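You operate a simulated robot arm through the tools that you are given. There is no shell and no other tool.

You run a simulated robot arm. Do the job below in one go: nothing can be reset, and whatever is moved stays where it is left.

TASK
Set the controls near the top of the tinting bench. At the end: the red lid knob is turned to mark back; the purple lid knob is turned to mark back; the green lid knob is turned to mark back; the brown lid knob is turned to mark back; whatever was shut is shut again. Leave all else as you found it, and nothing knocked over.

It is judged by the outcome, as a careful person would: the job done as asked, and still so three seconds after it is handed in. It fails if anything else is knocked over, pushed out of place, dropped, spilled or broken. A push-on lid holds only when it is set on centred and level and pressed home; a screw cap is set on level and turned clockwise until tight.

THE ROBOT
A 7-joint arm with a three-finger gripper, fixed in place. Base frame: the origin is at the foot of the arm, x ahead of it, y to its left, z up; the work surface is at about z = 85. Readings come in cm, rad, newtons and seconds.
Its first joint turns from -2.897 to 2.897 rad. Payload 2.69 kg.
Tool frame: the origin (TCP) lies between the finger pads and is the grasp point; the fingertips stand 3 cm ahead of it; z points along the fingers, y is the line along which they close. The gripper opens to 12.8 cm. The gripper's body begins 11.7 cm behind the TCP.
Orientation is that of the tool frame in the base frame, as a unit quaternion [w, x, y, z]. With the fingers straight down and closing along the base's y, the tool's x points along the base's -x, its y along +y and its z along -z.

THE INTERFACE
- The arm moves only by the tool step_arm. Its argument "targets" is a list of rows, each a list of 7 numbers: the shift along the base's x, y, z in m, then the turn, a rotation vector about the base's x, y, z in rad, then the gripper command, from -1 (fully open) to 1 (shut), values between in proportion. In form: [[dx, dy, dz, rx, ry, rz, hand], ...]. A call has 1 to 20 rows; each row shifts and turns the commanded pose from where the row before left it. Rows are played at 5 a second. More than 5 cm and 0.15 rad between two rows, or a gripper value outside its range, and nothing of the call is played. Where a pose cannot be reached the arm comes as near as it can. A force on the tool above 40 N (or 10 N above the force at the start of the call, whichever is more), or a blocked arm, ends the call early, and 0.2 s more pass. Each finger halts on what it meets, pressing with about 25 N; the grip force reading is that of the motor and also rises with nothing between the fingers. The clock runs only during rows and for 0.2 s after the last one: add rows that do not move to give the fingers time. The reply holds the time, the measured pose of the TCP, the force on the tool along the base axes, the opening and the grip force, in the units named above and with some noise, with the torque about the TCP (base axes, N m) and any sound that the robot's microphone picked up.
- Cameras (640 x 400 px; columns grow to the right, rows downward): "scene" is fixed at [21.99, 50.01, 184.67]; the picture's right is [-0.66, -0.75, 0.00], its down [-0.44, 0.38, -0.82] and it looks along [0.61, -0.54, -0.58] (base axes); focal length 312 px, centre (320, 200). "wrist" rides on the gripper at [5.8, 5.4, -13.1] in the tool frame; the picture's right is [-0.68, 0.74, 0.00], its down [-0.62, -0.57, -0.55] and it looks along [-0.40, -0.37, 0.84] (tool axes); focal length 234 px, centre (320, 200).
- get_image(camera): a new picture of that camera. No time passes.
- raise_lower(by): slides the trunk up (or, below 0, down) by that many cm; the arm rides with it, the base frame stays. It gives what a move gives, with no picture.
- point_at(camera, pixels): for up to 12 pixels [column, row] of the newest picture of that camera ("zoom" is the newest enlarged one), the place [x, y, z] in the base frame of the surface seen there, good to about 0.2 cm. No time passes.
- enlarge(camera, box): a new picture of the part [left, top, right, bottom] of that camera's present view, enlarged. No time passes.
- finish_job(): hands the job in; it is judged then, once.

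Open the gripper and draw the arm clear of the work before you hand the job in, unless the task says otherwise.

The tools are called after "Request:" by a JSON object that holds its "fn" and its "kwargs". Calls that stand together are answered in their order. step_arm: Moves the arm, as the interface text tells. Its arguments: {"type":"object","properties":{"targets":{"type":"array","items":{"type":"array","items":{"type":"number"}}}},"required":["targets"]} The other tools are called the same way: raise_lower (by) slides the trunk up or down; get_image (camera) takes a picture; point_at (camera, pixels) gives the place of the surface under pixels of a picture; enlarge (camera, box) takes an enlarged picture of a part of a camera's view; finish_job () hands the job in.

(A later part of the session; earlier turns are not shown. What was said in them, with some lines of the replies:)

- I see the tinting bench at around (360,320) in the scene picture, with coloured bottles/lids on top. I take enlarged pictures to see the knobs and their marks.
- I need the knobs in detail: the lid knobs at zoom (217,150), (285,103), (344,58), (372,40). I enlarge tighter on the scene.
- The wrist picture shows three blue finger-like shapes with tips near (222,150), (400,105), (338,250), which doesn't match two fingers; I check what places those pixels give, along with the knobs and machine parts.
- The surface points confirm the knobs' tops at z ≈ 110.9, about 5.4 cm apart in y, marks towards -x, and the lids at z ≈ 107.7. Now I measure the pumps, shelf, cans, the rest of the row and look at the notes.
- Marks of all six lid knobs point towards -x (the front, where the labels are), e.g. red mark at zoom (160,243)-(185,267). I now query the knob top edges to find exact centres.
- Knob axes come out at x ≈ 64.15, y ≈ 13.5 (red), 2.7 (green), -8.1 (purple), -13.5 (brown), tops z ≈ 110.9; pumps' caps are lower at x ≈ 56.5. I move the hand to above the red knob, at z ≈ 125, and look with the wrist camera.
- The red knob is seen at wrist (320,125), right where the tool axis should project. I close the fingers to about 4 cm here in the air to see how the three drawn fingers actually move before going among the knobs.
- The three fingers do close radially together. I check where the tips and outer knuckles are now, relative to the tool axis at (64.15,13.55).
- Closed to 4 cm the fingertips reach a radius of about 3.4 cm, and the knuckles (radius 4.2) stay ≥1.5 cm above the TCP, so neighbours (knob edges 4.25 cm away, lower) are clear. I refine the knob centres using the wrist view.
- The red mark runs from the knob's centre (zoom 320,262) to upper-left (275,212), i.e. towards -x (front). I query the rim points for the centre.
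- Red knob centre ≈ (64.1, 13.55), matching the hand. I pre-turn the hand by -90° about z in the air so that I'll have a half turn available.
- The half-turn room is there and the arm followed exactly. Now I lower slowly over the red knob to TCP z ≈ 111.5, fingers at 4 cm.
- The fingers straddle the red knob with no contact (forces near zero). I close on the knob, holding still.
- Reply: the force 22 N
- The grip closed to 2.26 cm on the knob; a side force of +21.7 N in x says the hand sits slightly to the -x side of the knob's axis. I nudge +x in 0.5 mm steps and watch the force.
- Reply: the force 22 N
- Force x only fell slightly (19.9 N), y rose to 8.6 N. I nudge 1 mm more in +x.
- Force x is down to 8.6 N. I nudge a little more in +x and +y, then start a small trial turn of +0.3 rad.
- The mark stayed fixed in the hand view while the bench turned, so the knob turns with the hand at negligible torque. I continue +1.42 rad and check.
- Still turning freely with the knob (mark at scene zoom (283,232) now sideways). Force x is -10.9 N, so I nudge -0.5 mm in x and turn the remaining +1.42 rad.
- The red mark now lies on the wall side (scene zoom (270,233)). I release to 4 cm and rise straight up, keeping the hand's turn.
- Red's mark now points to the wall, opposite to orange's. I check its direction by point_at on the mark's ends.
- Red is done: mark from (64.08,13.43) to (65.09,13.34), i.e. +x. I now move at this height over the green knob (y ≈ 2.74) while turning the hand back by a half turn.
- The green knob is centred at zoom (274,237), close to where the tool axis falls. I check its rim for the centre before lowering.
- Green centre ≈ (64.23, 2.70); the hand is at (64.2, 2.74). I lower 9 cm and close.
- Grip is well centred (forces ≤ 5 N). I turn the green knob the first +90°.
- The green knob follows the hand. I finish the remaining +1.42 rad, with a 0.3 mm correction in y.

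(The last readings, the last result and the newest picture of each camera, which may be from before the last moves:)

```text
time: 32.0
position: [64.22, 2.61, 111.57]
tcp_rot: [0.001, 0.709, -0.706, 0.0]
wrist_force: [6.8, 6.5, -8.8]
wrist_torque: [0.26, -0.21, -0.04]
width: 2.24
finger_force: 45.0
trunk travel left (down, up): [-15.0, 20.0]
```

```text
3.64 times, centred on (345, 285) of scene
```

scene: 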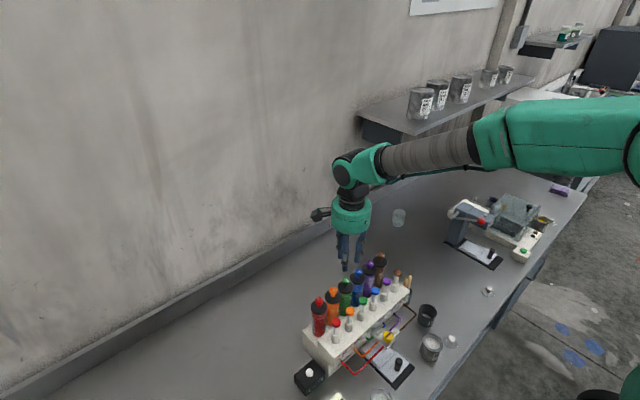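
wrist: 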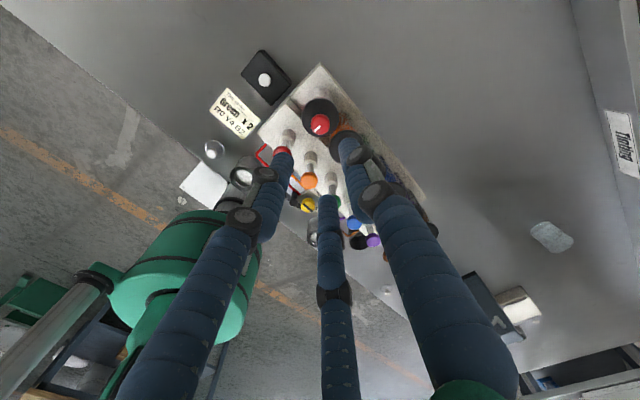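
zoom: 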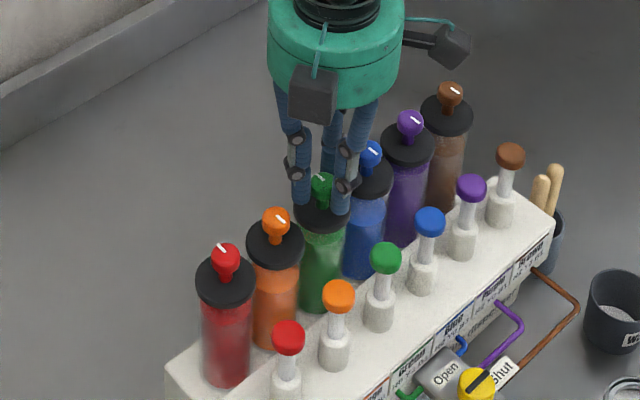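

The green mark is now on the wall side. I release and rise 9 cm.

Request:
{"fn": "step_arm", "kwargs": {"targets": [[0, 0, 0, 0, 0, 0, 0.5], [0, 0, 0, 0, 0, 0, 0.375], [0, 0, 0, 0, 0, 0, 0.375], [0, 0, 0.01, 0, 0, 0, 0.375], [0, 0, 0.02, 0, 0, 0, 0.375], [0, 0, 0.03, 0, 0, 0, 0.375], [0, 0, 0.03, 0, 0, 0, 0.375], [0, 0, 0, 0, 0, 0, 0.375]]}}

Request:
{"fn": "enlarge", "kwargs": {"camera": "wrist", "box": [270, 90, 390, 170]}}

Request:
{"fn": "point_at", "kwargs": {"camera": "zoom", "pixels": [[268, 255], [236, 282], [225, 240], [324, 240], [275, 190], [275, 291]]}}

```text
time: 33.8
position: [64.01, 2.58, 120.82]
tcp_rot: [0.0, 0.708, -0.706, -0.001]
wrist_force: [0.3, -0.3, 0.4]
wrist_torque: [-0.01, -0.07, -0.05]
width: 3.98
finger_force: 0.2
trunk travel left (down, up): [-15.0, 20.0]
```

```text
5.00 times, centred on (330, 130) of wrist
```

zoom: 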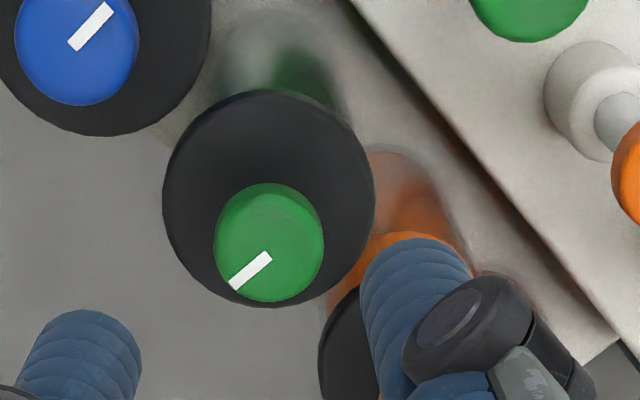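

```text
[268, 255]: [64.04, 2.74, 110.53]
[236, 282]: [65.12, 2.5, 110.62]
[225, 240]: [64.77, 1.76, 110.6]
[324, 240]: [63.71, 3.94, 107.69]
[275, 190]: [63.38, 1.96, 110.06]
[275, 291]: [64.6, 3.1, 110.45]
```

Green is done (mark towards +x, to the wall). I move over the purple knob (y ≈ -8.07) while turning the hand back a half turn.

Request:
{"fn": "step_arm", "kwargs": {"targets": [[0, -0.0054, 0, 0, 0, -0.1428, 0.375], [0, -0.0054, 0, 0, 0, -0.1428, 0.375], [0, -0.0054, 0, 0, 0, -0.1428, 0.375], [0, -0.0054, 0, 0, 0, -0.1428, 0.375], [0, -0.0054, 0, 0, 0, -0.1428, 0.375], [0, -0.0054, 0, 0, 0, -0.1428, 0.375], [0, -0.0054, 0, 0, 0, -0.1428, 0.375], [0, -0.0054, 0, 0, 0, -0.1428, 0.375], [0, -0.0054, 0, 0, 0, -0.1428, 0.375], [0, -0.0054, 0, 0, 0, -0.1428, 0.375], [0, -0.0054, 0, 0, 0, -0.1428, 0.375], [0, -0.0054, 0, 0, 0, -0.1428, 0.375], [0, -0.0054, 0, 0, 0, -0.1428, 0.375], [0, -0.0054, 0, 0, 0, -0.1428, 0.375], [0, -0.0054, 0, 0, 0, -0.1428, 0.375], [0, -0.0054, 0, 0, 0, -0.1428, 0.375], [0, -0.0054, 0, 0, 0, -0.1428, 0.375], [0, -0.0054, 0, 0, 0, -0.1428, 0.375], [0, -0.0054, 0, 0, 0, -0.1428, 0.375], [0, -0.0054, 0, 0, 0, -0.1428, 0.375]]}}

Request:
{"fn": "step_arm", "kwargs": {"targets": [[0, 0, 0, 0, 0, -0.1428, 0.375], [0, 0, 0, 0, 0, -0.1428, 0.375], [0, 0, 0, 0, 0, 0, 0.375], [0, 0, 0, 0, 0, 0, 0.375]]}}

Request:
{"fn": "enlarge", "kwargs": {"camera": "wrist", "box": [270, 90, 390, 170]}}

Request:
{"fn": "point_at", "kwargs": {"camera": "zoom", "pixels": [[225, 240], [324, 240], [275, 190], [275, 291], [240, 205], [310, 275], [310, 205], [240, 275]]}}

```text
time: 38.0
position: [64.26, -8.16, 120.65]
tcp_rot: [0.0, 0.599, 0.801, 0.0]
wrist_force: [-0.2, 0.2, 1.2]
wrist_torque: [0.0, 0.02, 0.01]
width: 3.98
finger_force: 0.0
trunk travel left (down, up): [-15.0, 20.0]
```

```text
time: 39.0
position: [64.15, -8.19, 120.9]
tcp_rot: [0.0, 0.707, 0.708, 0.0]
wrist_force: [0.3, 0.0, -0.9]
wrist_torque: [0.0, -0.03, 0.0]
width: 4.02
finger_force: 0.0
trunk travel left (down, up): [-15.0, 20.0]
```

```text
5.00 times, centred on (330, 130) of wrist
```

zoom: 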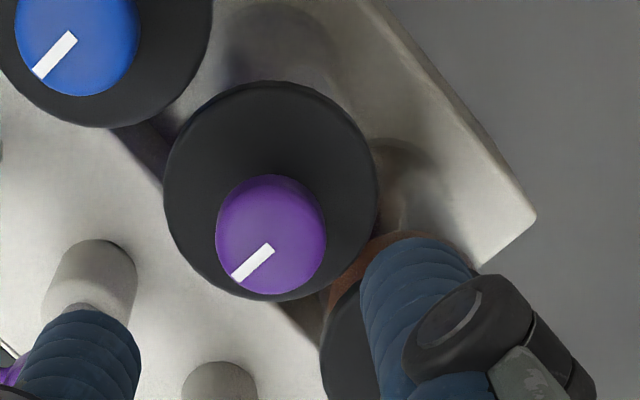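

```text
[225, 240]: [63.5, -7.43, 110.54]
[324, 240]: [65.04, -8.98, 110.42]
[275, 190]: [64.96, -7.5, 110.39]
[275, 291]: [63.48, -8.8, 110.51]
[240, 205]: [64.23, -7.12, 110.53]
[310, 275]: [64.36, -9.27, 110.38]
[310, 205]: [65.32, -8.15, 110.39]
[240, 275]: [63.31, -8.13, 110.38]
```

Compared with the green view, purple's silhouette sits at (270,234) instead of (274,237), about 0.8 mm in +y. I correct that, lower and close.

Request:
{"fn": "step_arm", "kwargs": {"targets": [[0, 0.0008, -0.02, 0, 0, 0, 0.375], [0, 0, -0.02, 0, 0, 0, 0.375], [0, 0, -0.02, 0, 0, 0, 0.375], [0, 0, -0.01, 0, 0, 0, 0.375], [0, 0, -0.01, 0, 0, 0, 0.375], [0, 0, -0.01, 0, 0, 0, 0.375], [0, 0, 0, 0, 0, 0, 0.375], [0, 0, 0, 0, 0, 0, 0.375], [0, 0, 0, 0, 0, 0, 0.55], [0, 0, 0, 0, 0, 0, 0.65], [0, 0, 0, 0, 0, 0, 0.8], [0, 0, 0, 0, 0, 0, 1], [0, 0, 0, 0, 0, 0, 1]]}}

Request:
{"fn": "enlarge", "kwargs": {"camera": "wrist", "box": [270, 110, 390, 230]}}

Request:
{"fn": "enlarge", "kwargs": {"camera": "scene", "box": [310, 210, 420, 320]}}

```text
time: 41.8
position: [64.25, -7.99, 111.67]
tcp_rot: [0.0, 0.706, 0.708, -0.001]
wrist_force: [-0.3, -10.0, -1.8]
wrist_torque: [-0.3, -0.05, 0.17]
width: 2.25
finger_force: 45.0
trunk travel left (down, up): [-15.0, 20.0]
```

```text
3.33 times, centred on (330, 170) of wrist
```

zoom: 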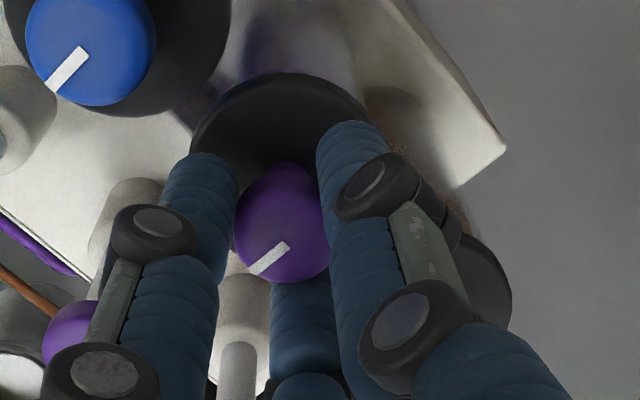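

```text
3.64 times, centred on (365, 265) of scene
```

zoom: 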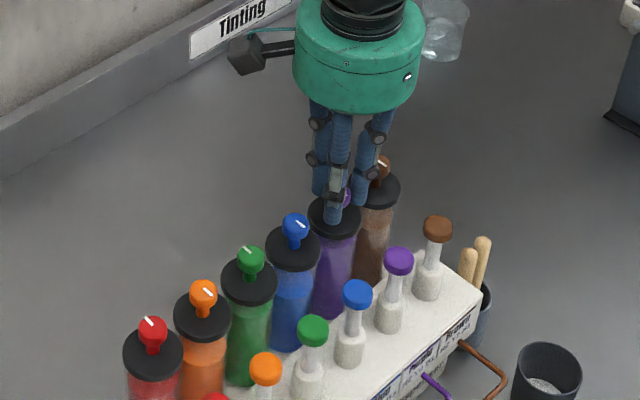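

Force y is -10 N, so I shift -0.5 mm in y, then turn the first part of the half turn.

Request:
{"fn": "step_arm", "kwargs": {"targets": [[0, -0.0005, 0, 0, 0, 0, 1], [0, 0, 0, 0, 0, 0.1, 1], [0, 0, 0, 0, 0, 0.1, 1], [0, 0, 0, 0, 0, 0.1, 1], [0, 0, 0, 0, 0, 0.142, 1], [0, 0, 0, 0, 0, 0.142, 1], [0, 0, 0, 0, 0, 0.142, 1], [0, 0, 0, 0, 0, 0.142, 1], [0, 0, 0, 0, 0, 0.142, 1], [0, 0, 0, 0, 0, 0.142, 1], [0, 0, 0, 0, 0, 0.142, 1], [0, 0, 0, 0, 0, 0.142, 1], [0, 0, 0, 0, 0, 0.142, 1], [0, 0, 0, 0, 0, 0.142, 1], [0, 0, 0, 0, 0, 0, 1]]}}

Request:
{"fn": "enlarge", "kwargs": {"camera": "wrist", "box": [270, 110, 390, 230]}}

Request:
{"fn": "enlarge", "kwargs": {"camera": "scene", "box": [310, 210, 420, 320]}}

```text
time: 45.0
position: [64.22, -8.1, 111.59]
tcp_rot: [0.0, -0.077, 0.997, 0.0]
wrist_force: [0.3, -3.9, -1.7]
wrist_torque: [-0.23, 0.2, 0.01]
width: 2.25
finger_force: 45.0
trunk travel left (down, up): [-15.0, 20.0]
```

```text
3.33 times, centred on (330, 170) of wrist
```

zoom: 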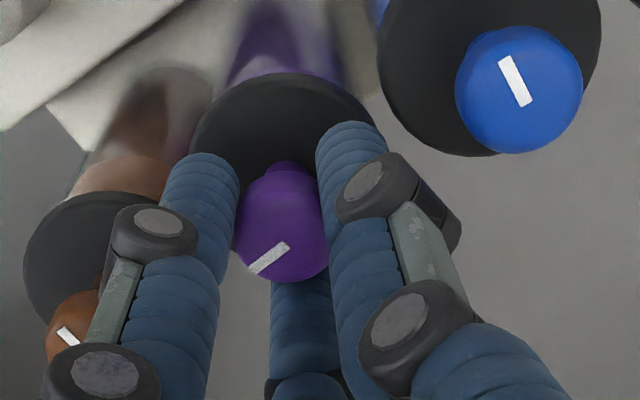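

```text
3.64 times, centred on (365, 265) of scene
```

zoom: 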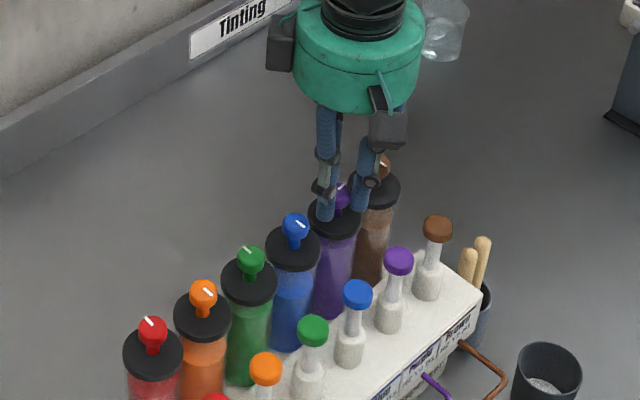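

Purple follows the hand with small forces. I turn the remaining +1.42 rad, then release and rise.

Request:
{"fn": "step_arm", "kwargs": {"targets": [[0, 0, 0, 0, 0, 0.142, 1], [0, 0, 0, 0, 0, 0.142, 1], [0, 0, 0, 0, 0, 0.142, 1], [0, 0, 0, 0, 0, 0.142, 1], [0, 0, 0, 0, 0, 0.142, 1], [0, 0, 0, 0, 0, 0.142, 1], [0, 0, 0, 0, 0, 0.142, 1], [0, 0, 0, 0, 0, 0.142, 1], [0, 0, 0, 0, 0, 0.142, 1], [0, 0, 0, 0, 0, 0.142, 1], [0, 0, 0, 0, 0, 0, 1]]}}

Request:
{"fn": "enlarge", "kwargs": {"camera": "wrist", "box": [270, 110, 390, 230]}}

```text
time: 47.4
position: [64.3, -8.09, 111.7]
tcp_rot: [0.0, 0.708, -0.707, 0.0]
wrist_force: [7.4, -9.7, -2.2]
wrist_torque: [-0.39, -0.34, 0.0]
width: 2.22
finger_force: 45.3
trunk travel left (down, up): [-15.0, 20.0]
```

```text
3.33 times, centred on (330, 170) of wrist
```

zoom: 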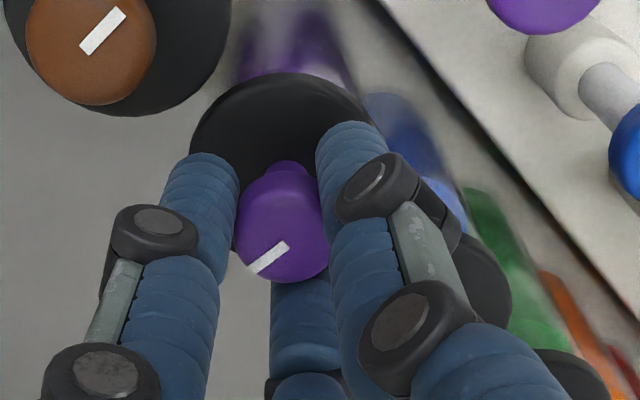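

Purple has made the half turn (hand quaternion now [0,0.708,-0.707,0]). I release and rise 9 cm.

Request:
{"fn": "step_arm", "kwargs": {"targets": [[0, 0, 0, 0, 0, 0, 0.5], [0, 0, 0, 0, 0, 0, 0.375], [0, 0, 0, 0, 0, 0, 0.375], [0, 0, 0.01, 0, 0, 0, 0.375], [0, 0, 0.02, 0, 0, 0, 0.375], [0, 0, 0.03, 0, 0, 0, 0.375], [0, 0, 0.03, 0, 0, 0, 0.375], [0, 0, 0, 0, 0, 0, 0.375]]}}

Request:
{"fn": "enlarge", "kwargs": {"camera": "wrist", "box": [270, 90, 390, 170]}}

Request:
{"fn": "point_at", "kwargs": {"camera": "zoom", "pixels": [[268, 255], [236, 282]]}}

```text
time: 49.2
position: [64.16, -8.03, 120.72]
tcp_rot: [0.0, 0.708, -0.707, 0.0]
wrist_force: [0.3, 0.6, 0.0]
wrist_torque: [0.03, -0.06, 0.02]
width: 4.01
finger_force: 0.1
trunk travel left (down, up): [-15.0, 20.0]
```

```text
5.00 times, centred on (330, 130) of wrist
```

zoom: 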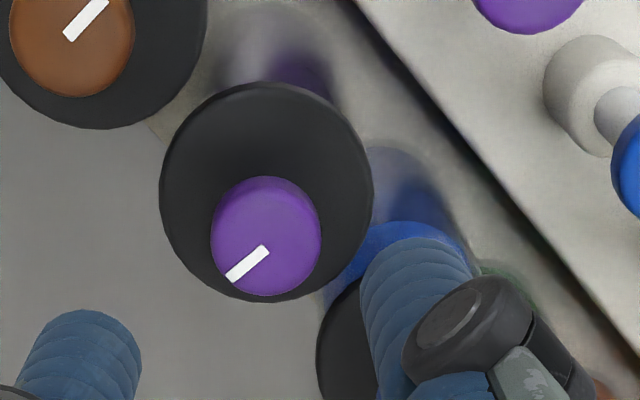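

```text
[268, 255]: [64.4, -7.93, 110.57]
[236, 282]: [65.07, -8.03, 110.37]
```

Purple is done, mark to the wall. I move over the brown knob (y ≈ -13.5) and turn the hand back a half turn.

Request:
{"fn": "step_arm", "kwargs": {"targets": [[0, -0.00272, 0, 0, 0, -0.1428, 0.375], [0, -0.00272, 0, 0, 0, -0.1428, 0.375], [0, -0.00272, 0, 0, 0, -0.1428, 0.375], [0, -0.00272, 0, 0, 0, -0.1428, 0.375], [0, -0.00272, 0, 0, 0, -0.1428, 0.375], [0, -0.00272, 0, 0, 0, -0.1428, 0.375], [0, -0.00272, 0, 0, 0, -0.1428, 0.375], [0, -0.00272, 0, 0, 0, -0.1428, 0.375], [0, -0.00272, 0, 0, 0, -0.1428, 0.375], [0, -0.00272, 0, 0, 0, -0.1428, 0.375], [0, -0.00272, 0, 0, 0, -0.1428, 0.375], [0, -0.00272, 0, 0, 0, -0.1428, 0.375], [0, -0.00272, 0, 0, 0, -0.1428, 0.375], [0, -0.00272, 0, 0, 0, -0.1428, 0.375], [0, -0.00272, 0, 0, 0, -0.1428, 0.375], [0, -0.00272, 0, 0, 0, -0.1428, 0.375], [0, -0.00272, 0, 0, 0, -0.1428, 0.375], [0, -0.00272, 0, 0, 0, -0.1428, 0.375], [0, -0.00272, 0, 0, 0, -0.1428, 0.375], [0, -0.00272, 0, 0, 0, -0.1428, 0.375]]}}

Request:
{"fn": "step_arm", "kwargs": {"targets": [[0, 0, 0, 0, 0, -0.1428, 0.375], [0, 0, 0, 0, 0, -0.1428, 0.375], [0, 0, 0, 0, 0, 0, 0.375], [0, 0, 0, 0, 0, 0, 0.375]]}}

Request:
{"fn": "enlarge", "kwargs": {"camera": "wrist", "box": [270, 90, 390, 170]}}

Request:
{"fn": "point_at", "kwargs": {"camera": "zoom", "pixels": [[225, 240], [324, 240], [275, 190], [275, 291], [240, 205], [310, 275], [310, 205], [240, 275]]}}

```text
time: 53.4
position: [64.09, -13.44, 120.75]
tcp_rot: [0.0, 0.599, 0.801, 0.0]
wrist_force: [-0.4, -0.8, 0.3]
wrist_torque: [0.0, 0.02, 0.04]
width: 4.0
finger_force: 0.1
trunk travel left (down, up): [-15.0, 20.0]
```

```text
time: 54.4
position: [64.06, -13.4, 120.78]
tcp_rot: [-0.001, 0.706, 0.708, 0.0]
wrist_force: [0.6, 1.0, -0.6]
wrist_torque: [0.03, 0.01, -0.01]
width: 4.0
finger_force: 0.1
trunk travel left (down, up): [-15.0, 20.0]
```

```text
5.00 times, centred on (330, 130) of wrist
```

zoom: 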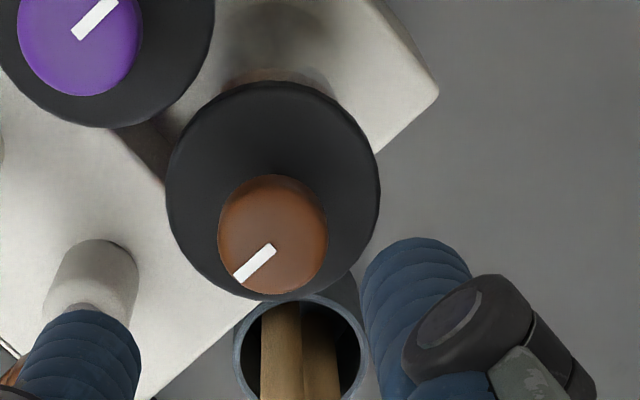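

```text
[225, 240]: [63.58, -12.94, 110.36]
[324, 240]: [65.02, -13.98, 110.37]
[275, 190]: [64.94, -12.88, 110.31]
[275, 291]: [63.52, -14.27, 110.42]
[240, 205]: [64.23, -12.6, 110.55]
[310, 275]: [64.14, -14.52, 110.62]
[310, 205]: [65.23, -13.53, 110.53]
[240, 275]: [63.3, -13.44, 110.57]
```

Brown is centred at ≈ (64.24, -13.52). The cup with the stir sticks is nearby (zoom (300,350)); I check its height and place before lowering.

Request:
{"fn": "point_at", "kwargs": {"camera": "zoom", "pixels": [[283, 330], [318, 330], [270, 390], [325, 390], [240, 350], [360, 350], [300, 300]]}}

Request:
{"fn": "enlarge", "kwargs": {"camera": "scene", "box": [360, 220, 440, 310]}}

Request:
{"fn": "point_at", "kwargs": {"camera": "zoom", "pixels": [[370, 240], [345, 270], [345, 250], [378, 222], [350, 300], [390, 300]]}}

```text
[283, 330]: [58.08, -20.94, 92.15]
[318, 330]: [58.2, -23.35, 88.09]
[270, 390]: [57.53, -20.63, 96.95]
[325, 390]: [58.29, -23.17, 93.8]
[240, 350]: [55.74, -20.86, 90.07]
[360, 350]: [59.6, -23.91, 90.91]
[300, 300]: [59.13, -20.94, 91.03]
```

```text
4.44 times, centred on (400, 265) of scene
```

zoom: 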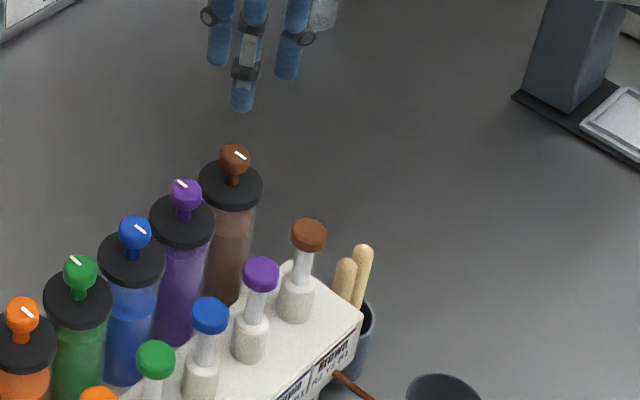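

```text
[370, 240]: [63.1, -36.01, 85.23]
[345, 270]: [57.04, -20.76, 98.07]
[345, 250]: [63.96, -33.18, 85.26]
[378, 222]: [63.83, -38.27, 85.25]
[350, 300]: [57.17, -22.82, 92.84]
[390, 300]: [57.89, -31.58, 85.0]
```

The cup and sticks are below z ≈ 100 and 7+ cm away, so they're clear. I lower onto the brown knob and close.

Request:
{"fn": "step_arm", "kwargs": {"targets": [[0, 0, -0.02, 0, 0, 0, 0.375], [0, 0, -0.02, 0, 0, 0, 0.375], [0, 0, -0.02, 0, 0, 0, 0.375], [0, 0, -0.01, 0, 0, 0, 0.375], [0, 0, -0.01, 0, 0, 0, 0.375], [0, 0, -0.01, 0, 0, 0, 0.375], [0, 0, 0, 0, 0, 0, 0.375], [0, 0, 0, 0, 0, 0, 0.375], [0, 0, 0, 0, 0, 0, 0.55], [0, 0, 0, 0, 0, 0, 0.65], [0, 0, 0, 0, 0, 0, 0.8], [0, 0, 0, 0, 0, 0, 1], [0, 0, 0, 0, 0, 0, 1]]}}

Request:
{"fn": "enlarge", "kwargs": {"camera": "wrist", "box": [270, 110, 390, 230]}}

Request:
{"fn": "enlarge", "kwargs": {"camera": "scene", "box": [330, 200, 440, 310]}}

```text
time: 57.2
position: [64.28, -13.51, 111.65]
tcp_rot: [0.0, 0.706, 0.708, 0.0]
wrist_force: [9.4, 8.1, -1.3]
wrist_torque: [0.31, -0.31, 0.16]
width: 2.24
finger_force: 44.7
trunk travel left (down, up): [-15.0, 20.0]
```

```text
3.33 times, centred on (330, 170) of wrist
```

zoom: 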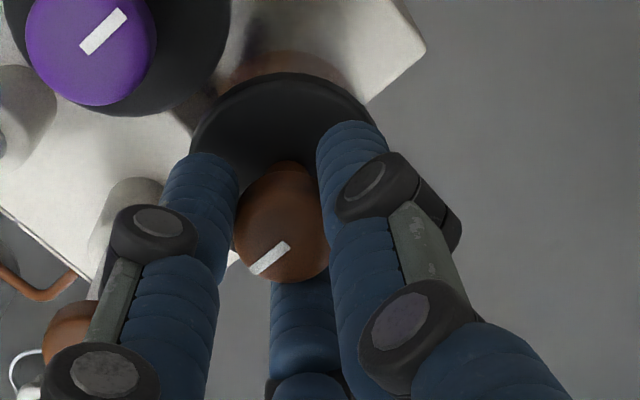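

```text
3.64 times, centred on (385, 255) of scene
```

zoom: 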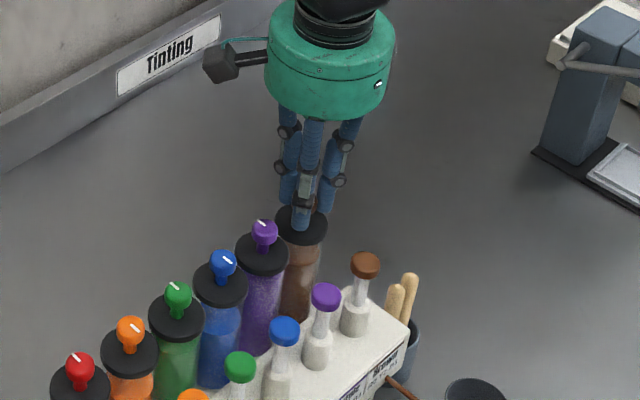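

The brown knob is gripped with forces (9.4, 8.1) N, so I shift 0.4 mm in +x and 0.3 mm in +y, and turn the first part.

Request:
{"fn": "step_arm", "kwargs": {"targets": [[0.0004, 0.0003, 0, 0, 0, 0, 1], [0, 0, 0, 0, 0, 0.1, 1], [0, 0, 0, 0, 0, 0.1, 1], [0, 0, 0, 0, 0, 0.1, 1], [0, 0, 0, 0, 0, 0.142, 1], [0, 0, 0, 0, 0, 0.142, 1], [0, 0, 0, 0, 0, 0.142, 1], [0, 0, 0, 0, 0, 0.142, 1], [0, 0, 0, 0, 0, 0.142, 1], [0, 0, 0, 0, 0, 0.142, 1], [0, 0, 0, 0, 0, 0.142, 1], [0, 0, 0, 0, 0, 0.142, 1], [0, 0, 0, 0, 0, 0.142, 1], [0, 0, 0, 0, 0, 0.142, 1], [0, 0, 0, 0, 0, 0, 1]]}}

Request:
{"fn": "enlarge", "kwargs": {"camera": "wrist", "box": [270, 110, 390, 230]}}

```text
time: 60.4
position: [64.14, -13.46, 111.7]
tcp_rot: [0.0, -0.077, 0.997, 0.0]
wrist_force: [-0.5, -7.0, 1.6]
wrist_torque: [-0.23, 0.16, 0.01]
width: 2.24
finger_force: 44.8
trunk travel left (down, up): [-15.0, 20.0]
```

```text
3.33 times, centred on (330, 170) of wrist
```

zoom: 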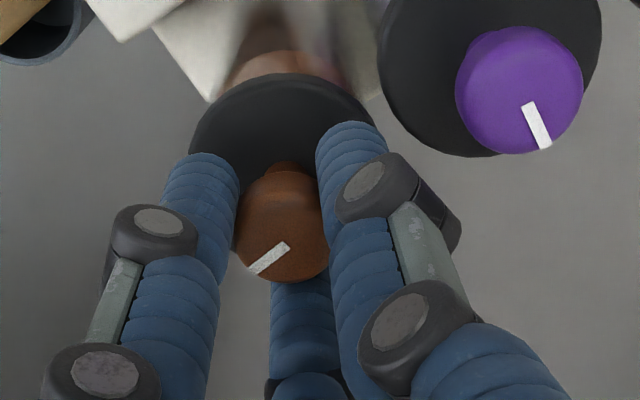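

Brown turns with the hand. I finish the remaining +1.42 rad with a 0.3 mm correction in -y.

Request:
{"fn": "step_arm", "kwargs": {"targets": [[0, -0.0003, 0, 0, 0, 0.142, 1], [0, 0, 0, 0, 0, 0.142, 1], [0, 0, 0, 0, 0, 0.142, 1], [0, 0, 0, 0, 0, 0.142, 1], [0, 0, 0, 0, 0, 0.142, 1], [0, 0, 0, 0, 0, 0.142, 1], [0, 0, 0, 0, 0, 0.142, 1], [0, 0, 0, 0, 0, 0.142, 1], [0, 0, 0, 0, 0, 0.142, 1], [0, 0, 0, 0, 0, 0.142, 1], [0, 0, 0, 0, 0, 0, 1]]}}

Request:
{"fn": "enlarge", "kwargs": {"camera": "wrist", "box": [270, 110, 390, 230]}}

```text
time: 62.8
position: [64.27, -13.41, 111.67]
tcp_rot: [0.001, 0.708, -0.706, 0.0]
wrist_force: [-5.9, -6.2, -0.7]
wrist_torque: [-0.21, 0.27, -0.01]
width: 2.22
finger_force: 45.1
trunk travel left (down, up): [-15.0, 20.0]
```

```text
3.33 times, centred on (330, 170) of wrist
```

zoom: 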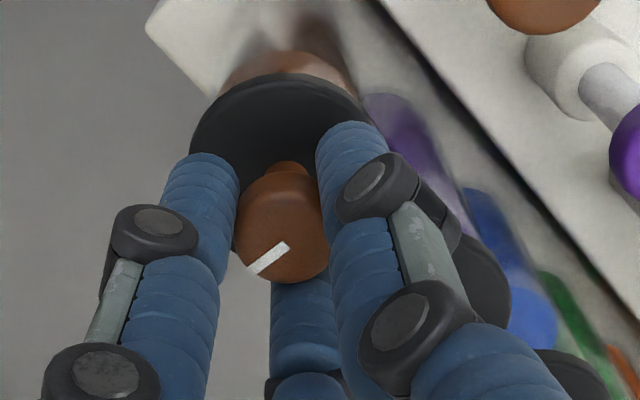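

The brown mark has made its half turn too. I release, rise well clear (about 24 cm), then look at the whole row.

Request:
{"fn": "step_arm", "kwargs": {"targets": [[0, 0, 0, 0, 0, 0, 0.5], [0, 0, 0, 0, 0, 0, 0.375], [0, 0, 0, 0, 0, 0, 0.375], [0, 0, 0.01, 0, 0, 0, 0.375], [0, 0, 0.02, 0, 0, 0, 0.375], [0, 0, 0.03, 0, 0, 0, 0.375], [0, 0, 0.03, 0, 0, 0, 0.375], [0, 0, 0.03, 0, 0, 0, 0.375], [0, 0, 0.03, 0, 0, 0, 0.375], [0, 0, 0.03, 0, 0, 0, 0.375], [0, 0, 0.03, 0, 0, 0, 0.375], [0, 0, 0.03, 0, 0, 0, 0.375], [0, 0, 0, 0, 0, 0, 0.375]]}}

Request:
{"fn": "get_image", "kwargs": {"camera": "scene"}}

Request:
{"fn": "enlarge", "kwargs": {"camera": "scene", "box": [300, 240, 420, 340]}}

Request:
{"fn": "get_image", "kwargs": {"camera": "wrist"}}

```text
time: 65.6
position: [64.13, -13.48, 135.81]
tcp_rot: [0.001, 0.707, -0.707, 0.001]
wrist_force: [-0.5, -0.4, 0.7]
wrist_torque: [-0.02, -0.01, 0.01]
width: 4.01
finger_force: 0.0
trunk travel left (down, up): [-15.0, 20.0]
```

```text
taken
```

scene: 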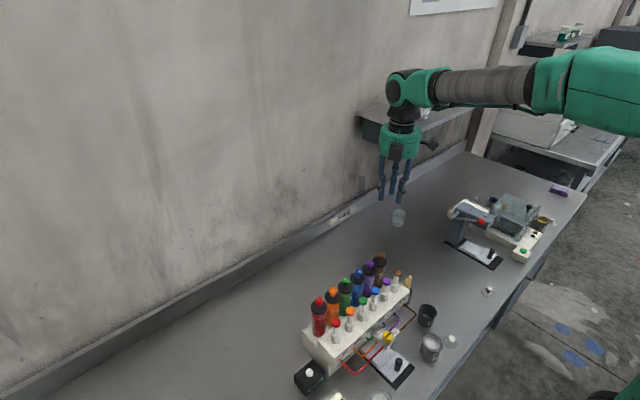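

```text
4.00 times, centred on (360, 290) of scene
```

zoom: 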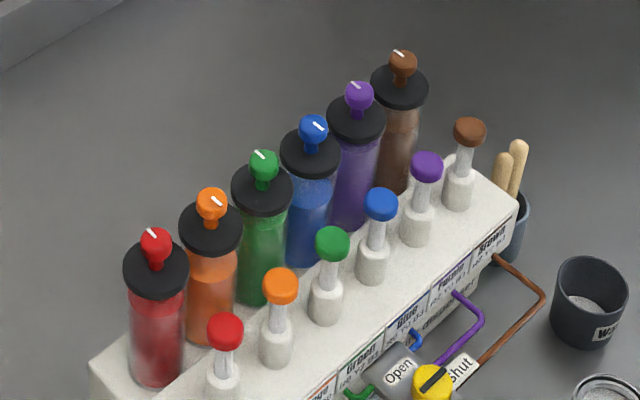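

```text
taken
```

wrist: 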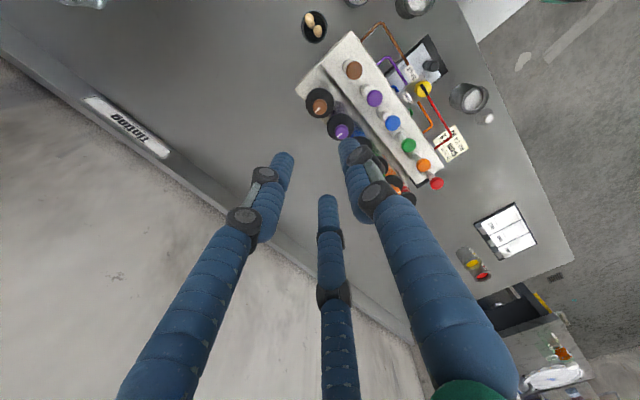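

All four marks (red, green, purple, brown) now point to the wall, while orange and blue are unchanged and the valve still reads Shut. I look at the sheet and note on the bench (wrist (505,230), (450,143)) in case they bear on the knobs.

Request:
{"fn": "enlarge", "kwargs": {"camera": "wrist", "box": [440, 190, 560, 280]}}

Request:
{"fn": "enlarge", "kwargs": {"camera": "wrist", "box": [290, 30, 500, 200]}}

Request:
{"fn": "enlarge", "kwargs": {"camera": "scene", "box": [340, 245, 400, 285]}}

Request:
{"fn": "point_at", "kwargs": {"camera": "zoom", "pixels": [[398, 81], [412, 91], [288, 161], [303, 172], [205, 258], [225, 272], [50, 332], [63, 347]]}}

```text
4.44 times, centred on (500, 235) of wrist
```

zoom: 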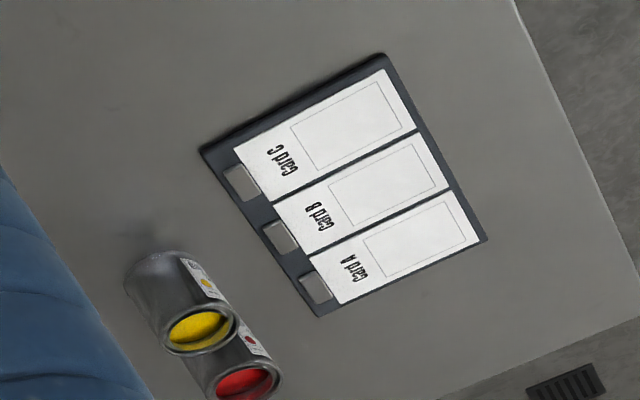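

```text
2.35 times, centred on (395, 115) of wrist
```

zoom: 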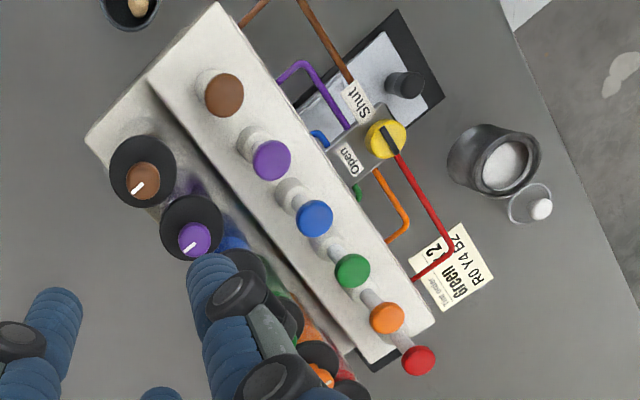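

```text
10.00 times, centred on (370, 265) of scene
```

zoom: 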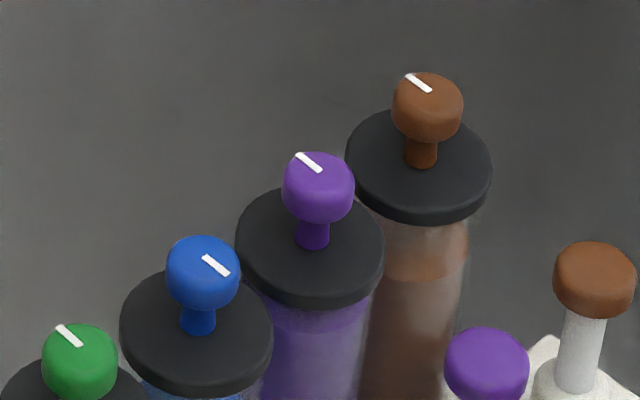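

```text
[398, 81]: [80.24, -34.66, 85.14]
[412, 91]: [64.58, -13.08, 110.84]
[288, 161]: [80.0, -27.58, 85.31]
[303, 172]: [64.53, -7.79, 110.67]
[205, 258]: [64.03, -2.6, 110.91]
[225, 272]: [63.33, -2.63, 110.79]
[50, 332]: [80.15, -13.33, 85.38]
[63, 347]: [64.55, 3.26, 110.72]
```

The note and cards don't concern the lid knobs, and every lid sits as before. I raise the arm back near its start pose, unwind the wrist and open the gripper.

Request:
{"fn": "step_arm", "kwargs": {"targets": [[0.005, 0.006, 0.01, 0, 0, -0.1428, 0.2], [0.005, 0.006, 0.01, 0, 0, -0.1428, 0], [0.005, 0.006, 0.01, 0, 0, -0.1428, -0.2], [0.005, 0.006, 0.01, 0, 0, -0.1428, -0.4], [0.005, 0.006, 0.01, 0, 0, -0.1428, -0.6], [0.005, 0.006, 0.01, 0, 0, -0.1428, -0.8], [0.005, 0.006, 0.005, 0, 0, -0.1428, -1], [0.005, 0.006, 0.005, 0, 0, -0.1428, -1], [0.005, 0.006, 0.005, 0, 0, -0.1428, -1], [0.005, 0.006, 0, 0, 0, -0.1428, -1], [0, 0, 0, 0, 0, -0.1428, -1], [0, 0, 0, 0, 0, 0, -1], [0, 0, 0, 0, 0, 0, -1]]}}

Request:
{"fn": "get_image", "kwargs": {"camera": "scene"}}

Request:
{"fn": "enlarge", "kwargs": {"camera": "scene", "box": [280, 240, 440, 400]}}

Request:
{"fn": "enlarge", "kwargs": {"camera": "wrist", "box": [180, 0, 400, 130]}}

```text
time: 68.4
position: [69.09, -7.46, 143.1]
tcp_rot: [-0.001, 0.0, 1.0, -0.001]
wrist_force: [-0.7, -0.2, -0.1]
wrist_torque: [-0.02, 0.0, 0.01]
width: 12.81
finger_force: 0.0
trunk travel left (down, up): [-15.0, 20.0]
```

```text
taken
```

scene: 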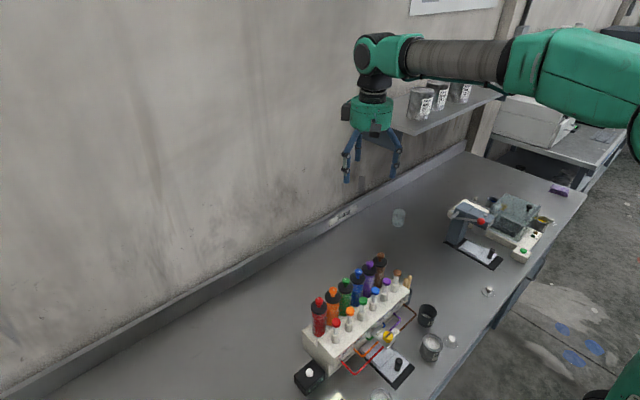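

```text
2.50 times, centred on (360, 320) of scene
```

zoom: 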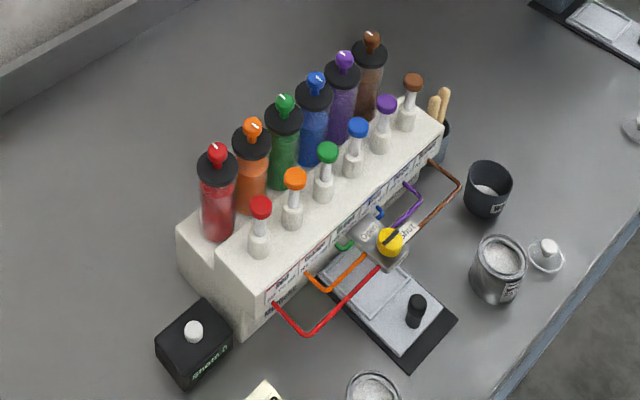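

```text
2.91 times, centred on (290, 65) of wrist
```

zoom: 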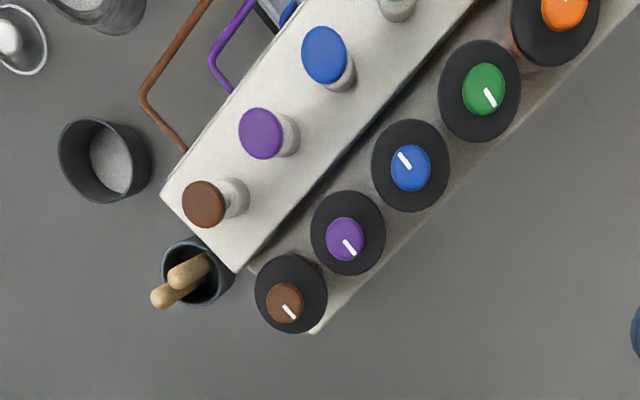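

The pictures show red, green, purple and brown marks all to the back (e.g. wrist zoom (488,97), (350,246), (289,312)), blue and orange still to the front, the valve still on Shut and nothing else moved; the gripper is open and clear. I hand the job in.

Request:
{"fn": "finish_job", "kwargs": {}}

```text
The job is handed in.
```

I turned the red, green, purple and brown lid knobs half a turn each, so their white marks now point to the back, towards the wall. I took "mark back" to mean the mark facing the wall, since no markings on the lids say otherwise.

- **Other knobs:** orange and blue are as I found them, with their marks to the front.
- **Valve:** the yellow valve was on Shut at the start and still is. I didn't open anything.
- **Everything else:** the last pictures show the lids seated and nothing knocked over or moved.

The gripper is open and the arm is back near its starting position, clear of the bench. I've handed the job in; no result has come back yet.
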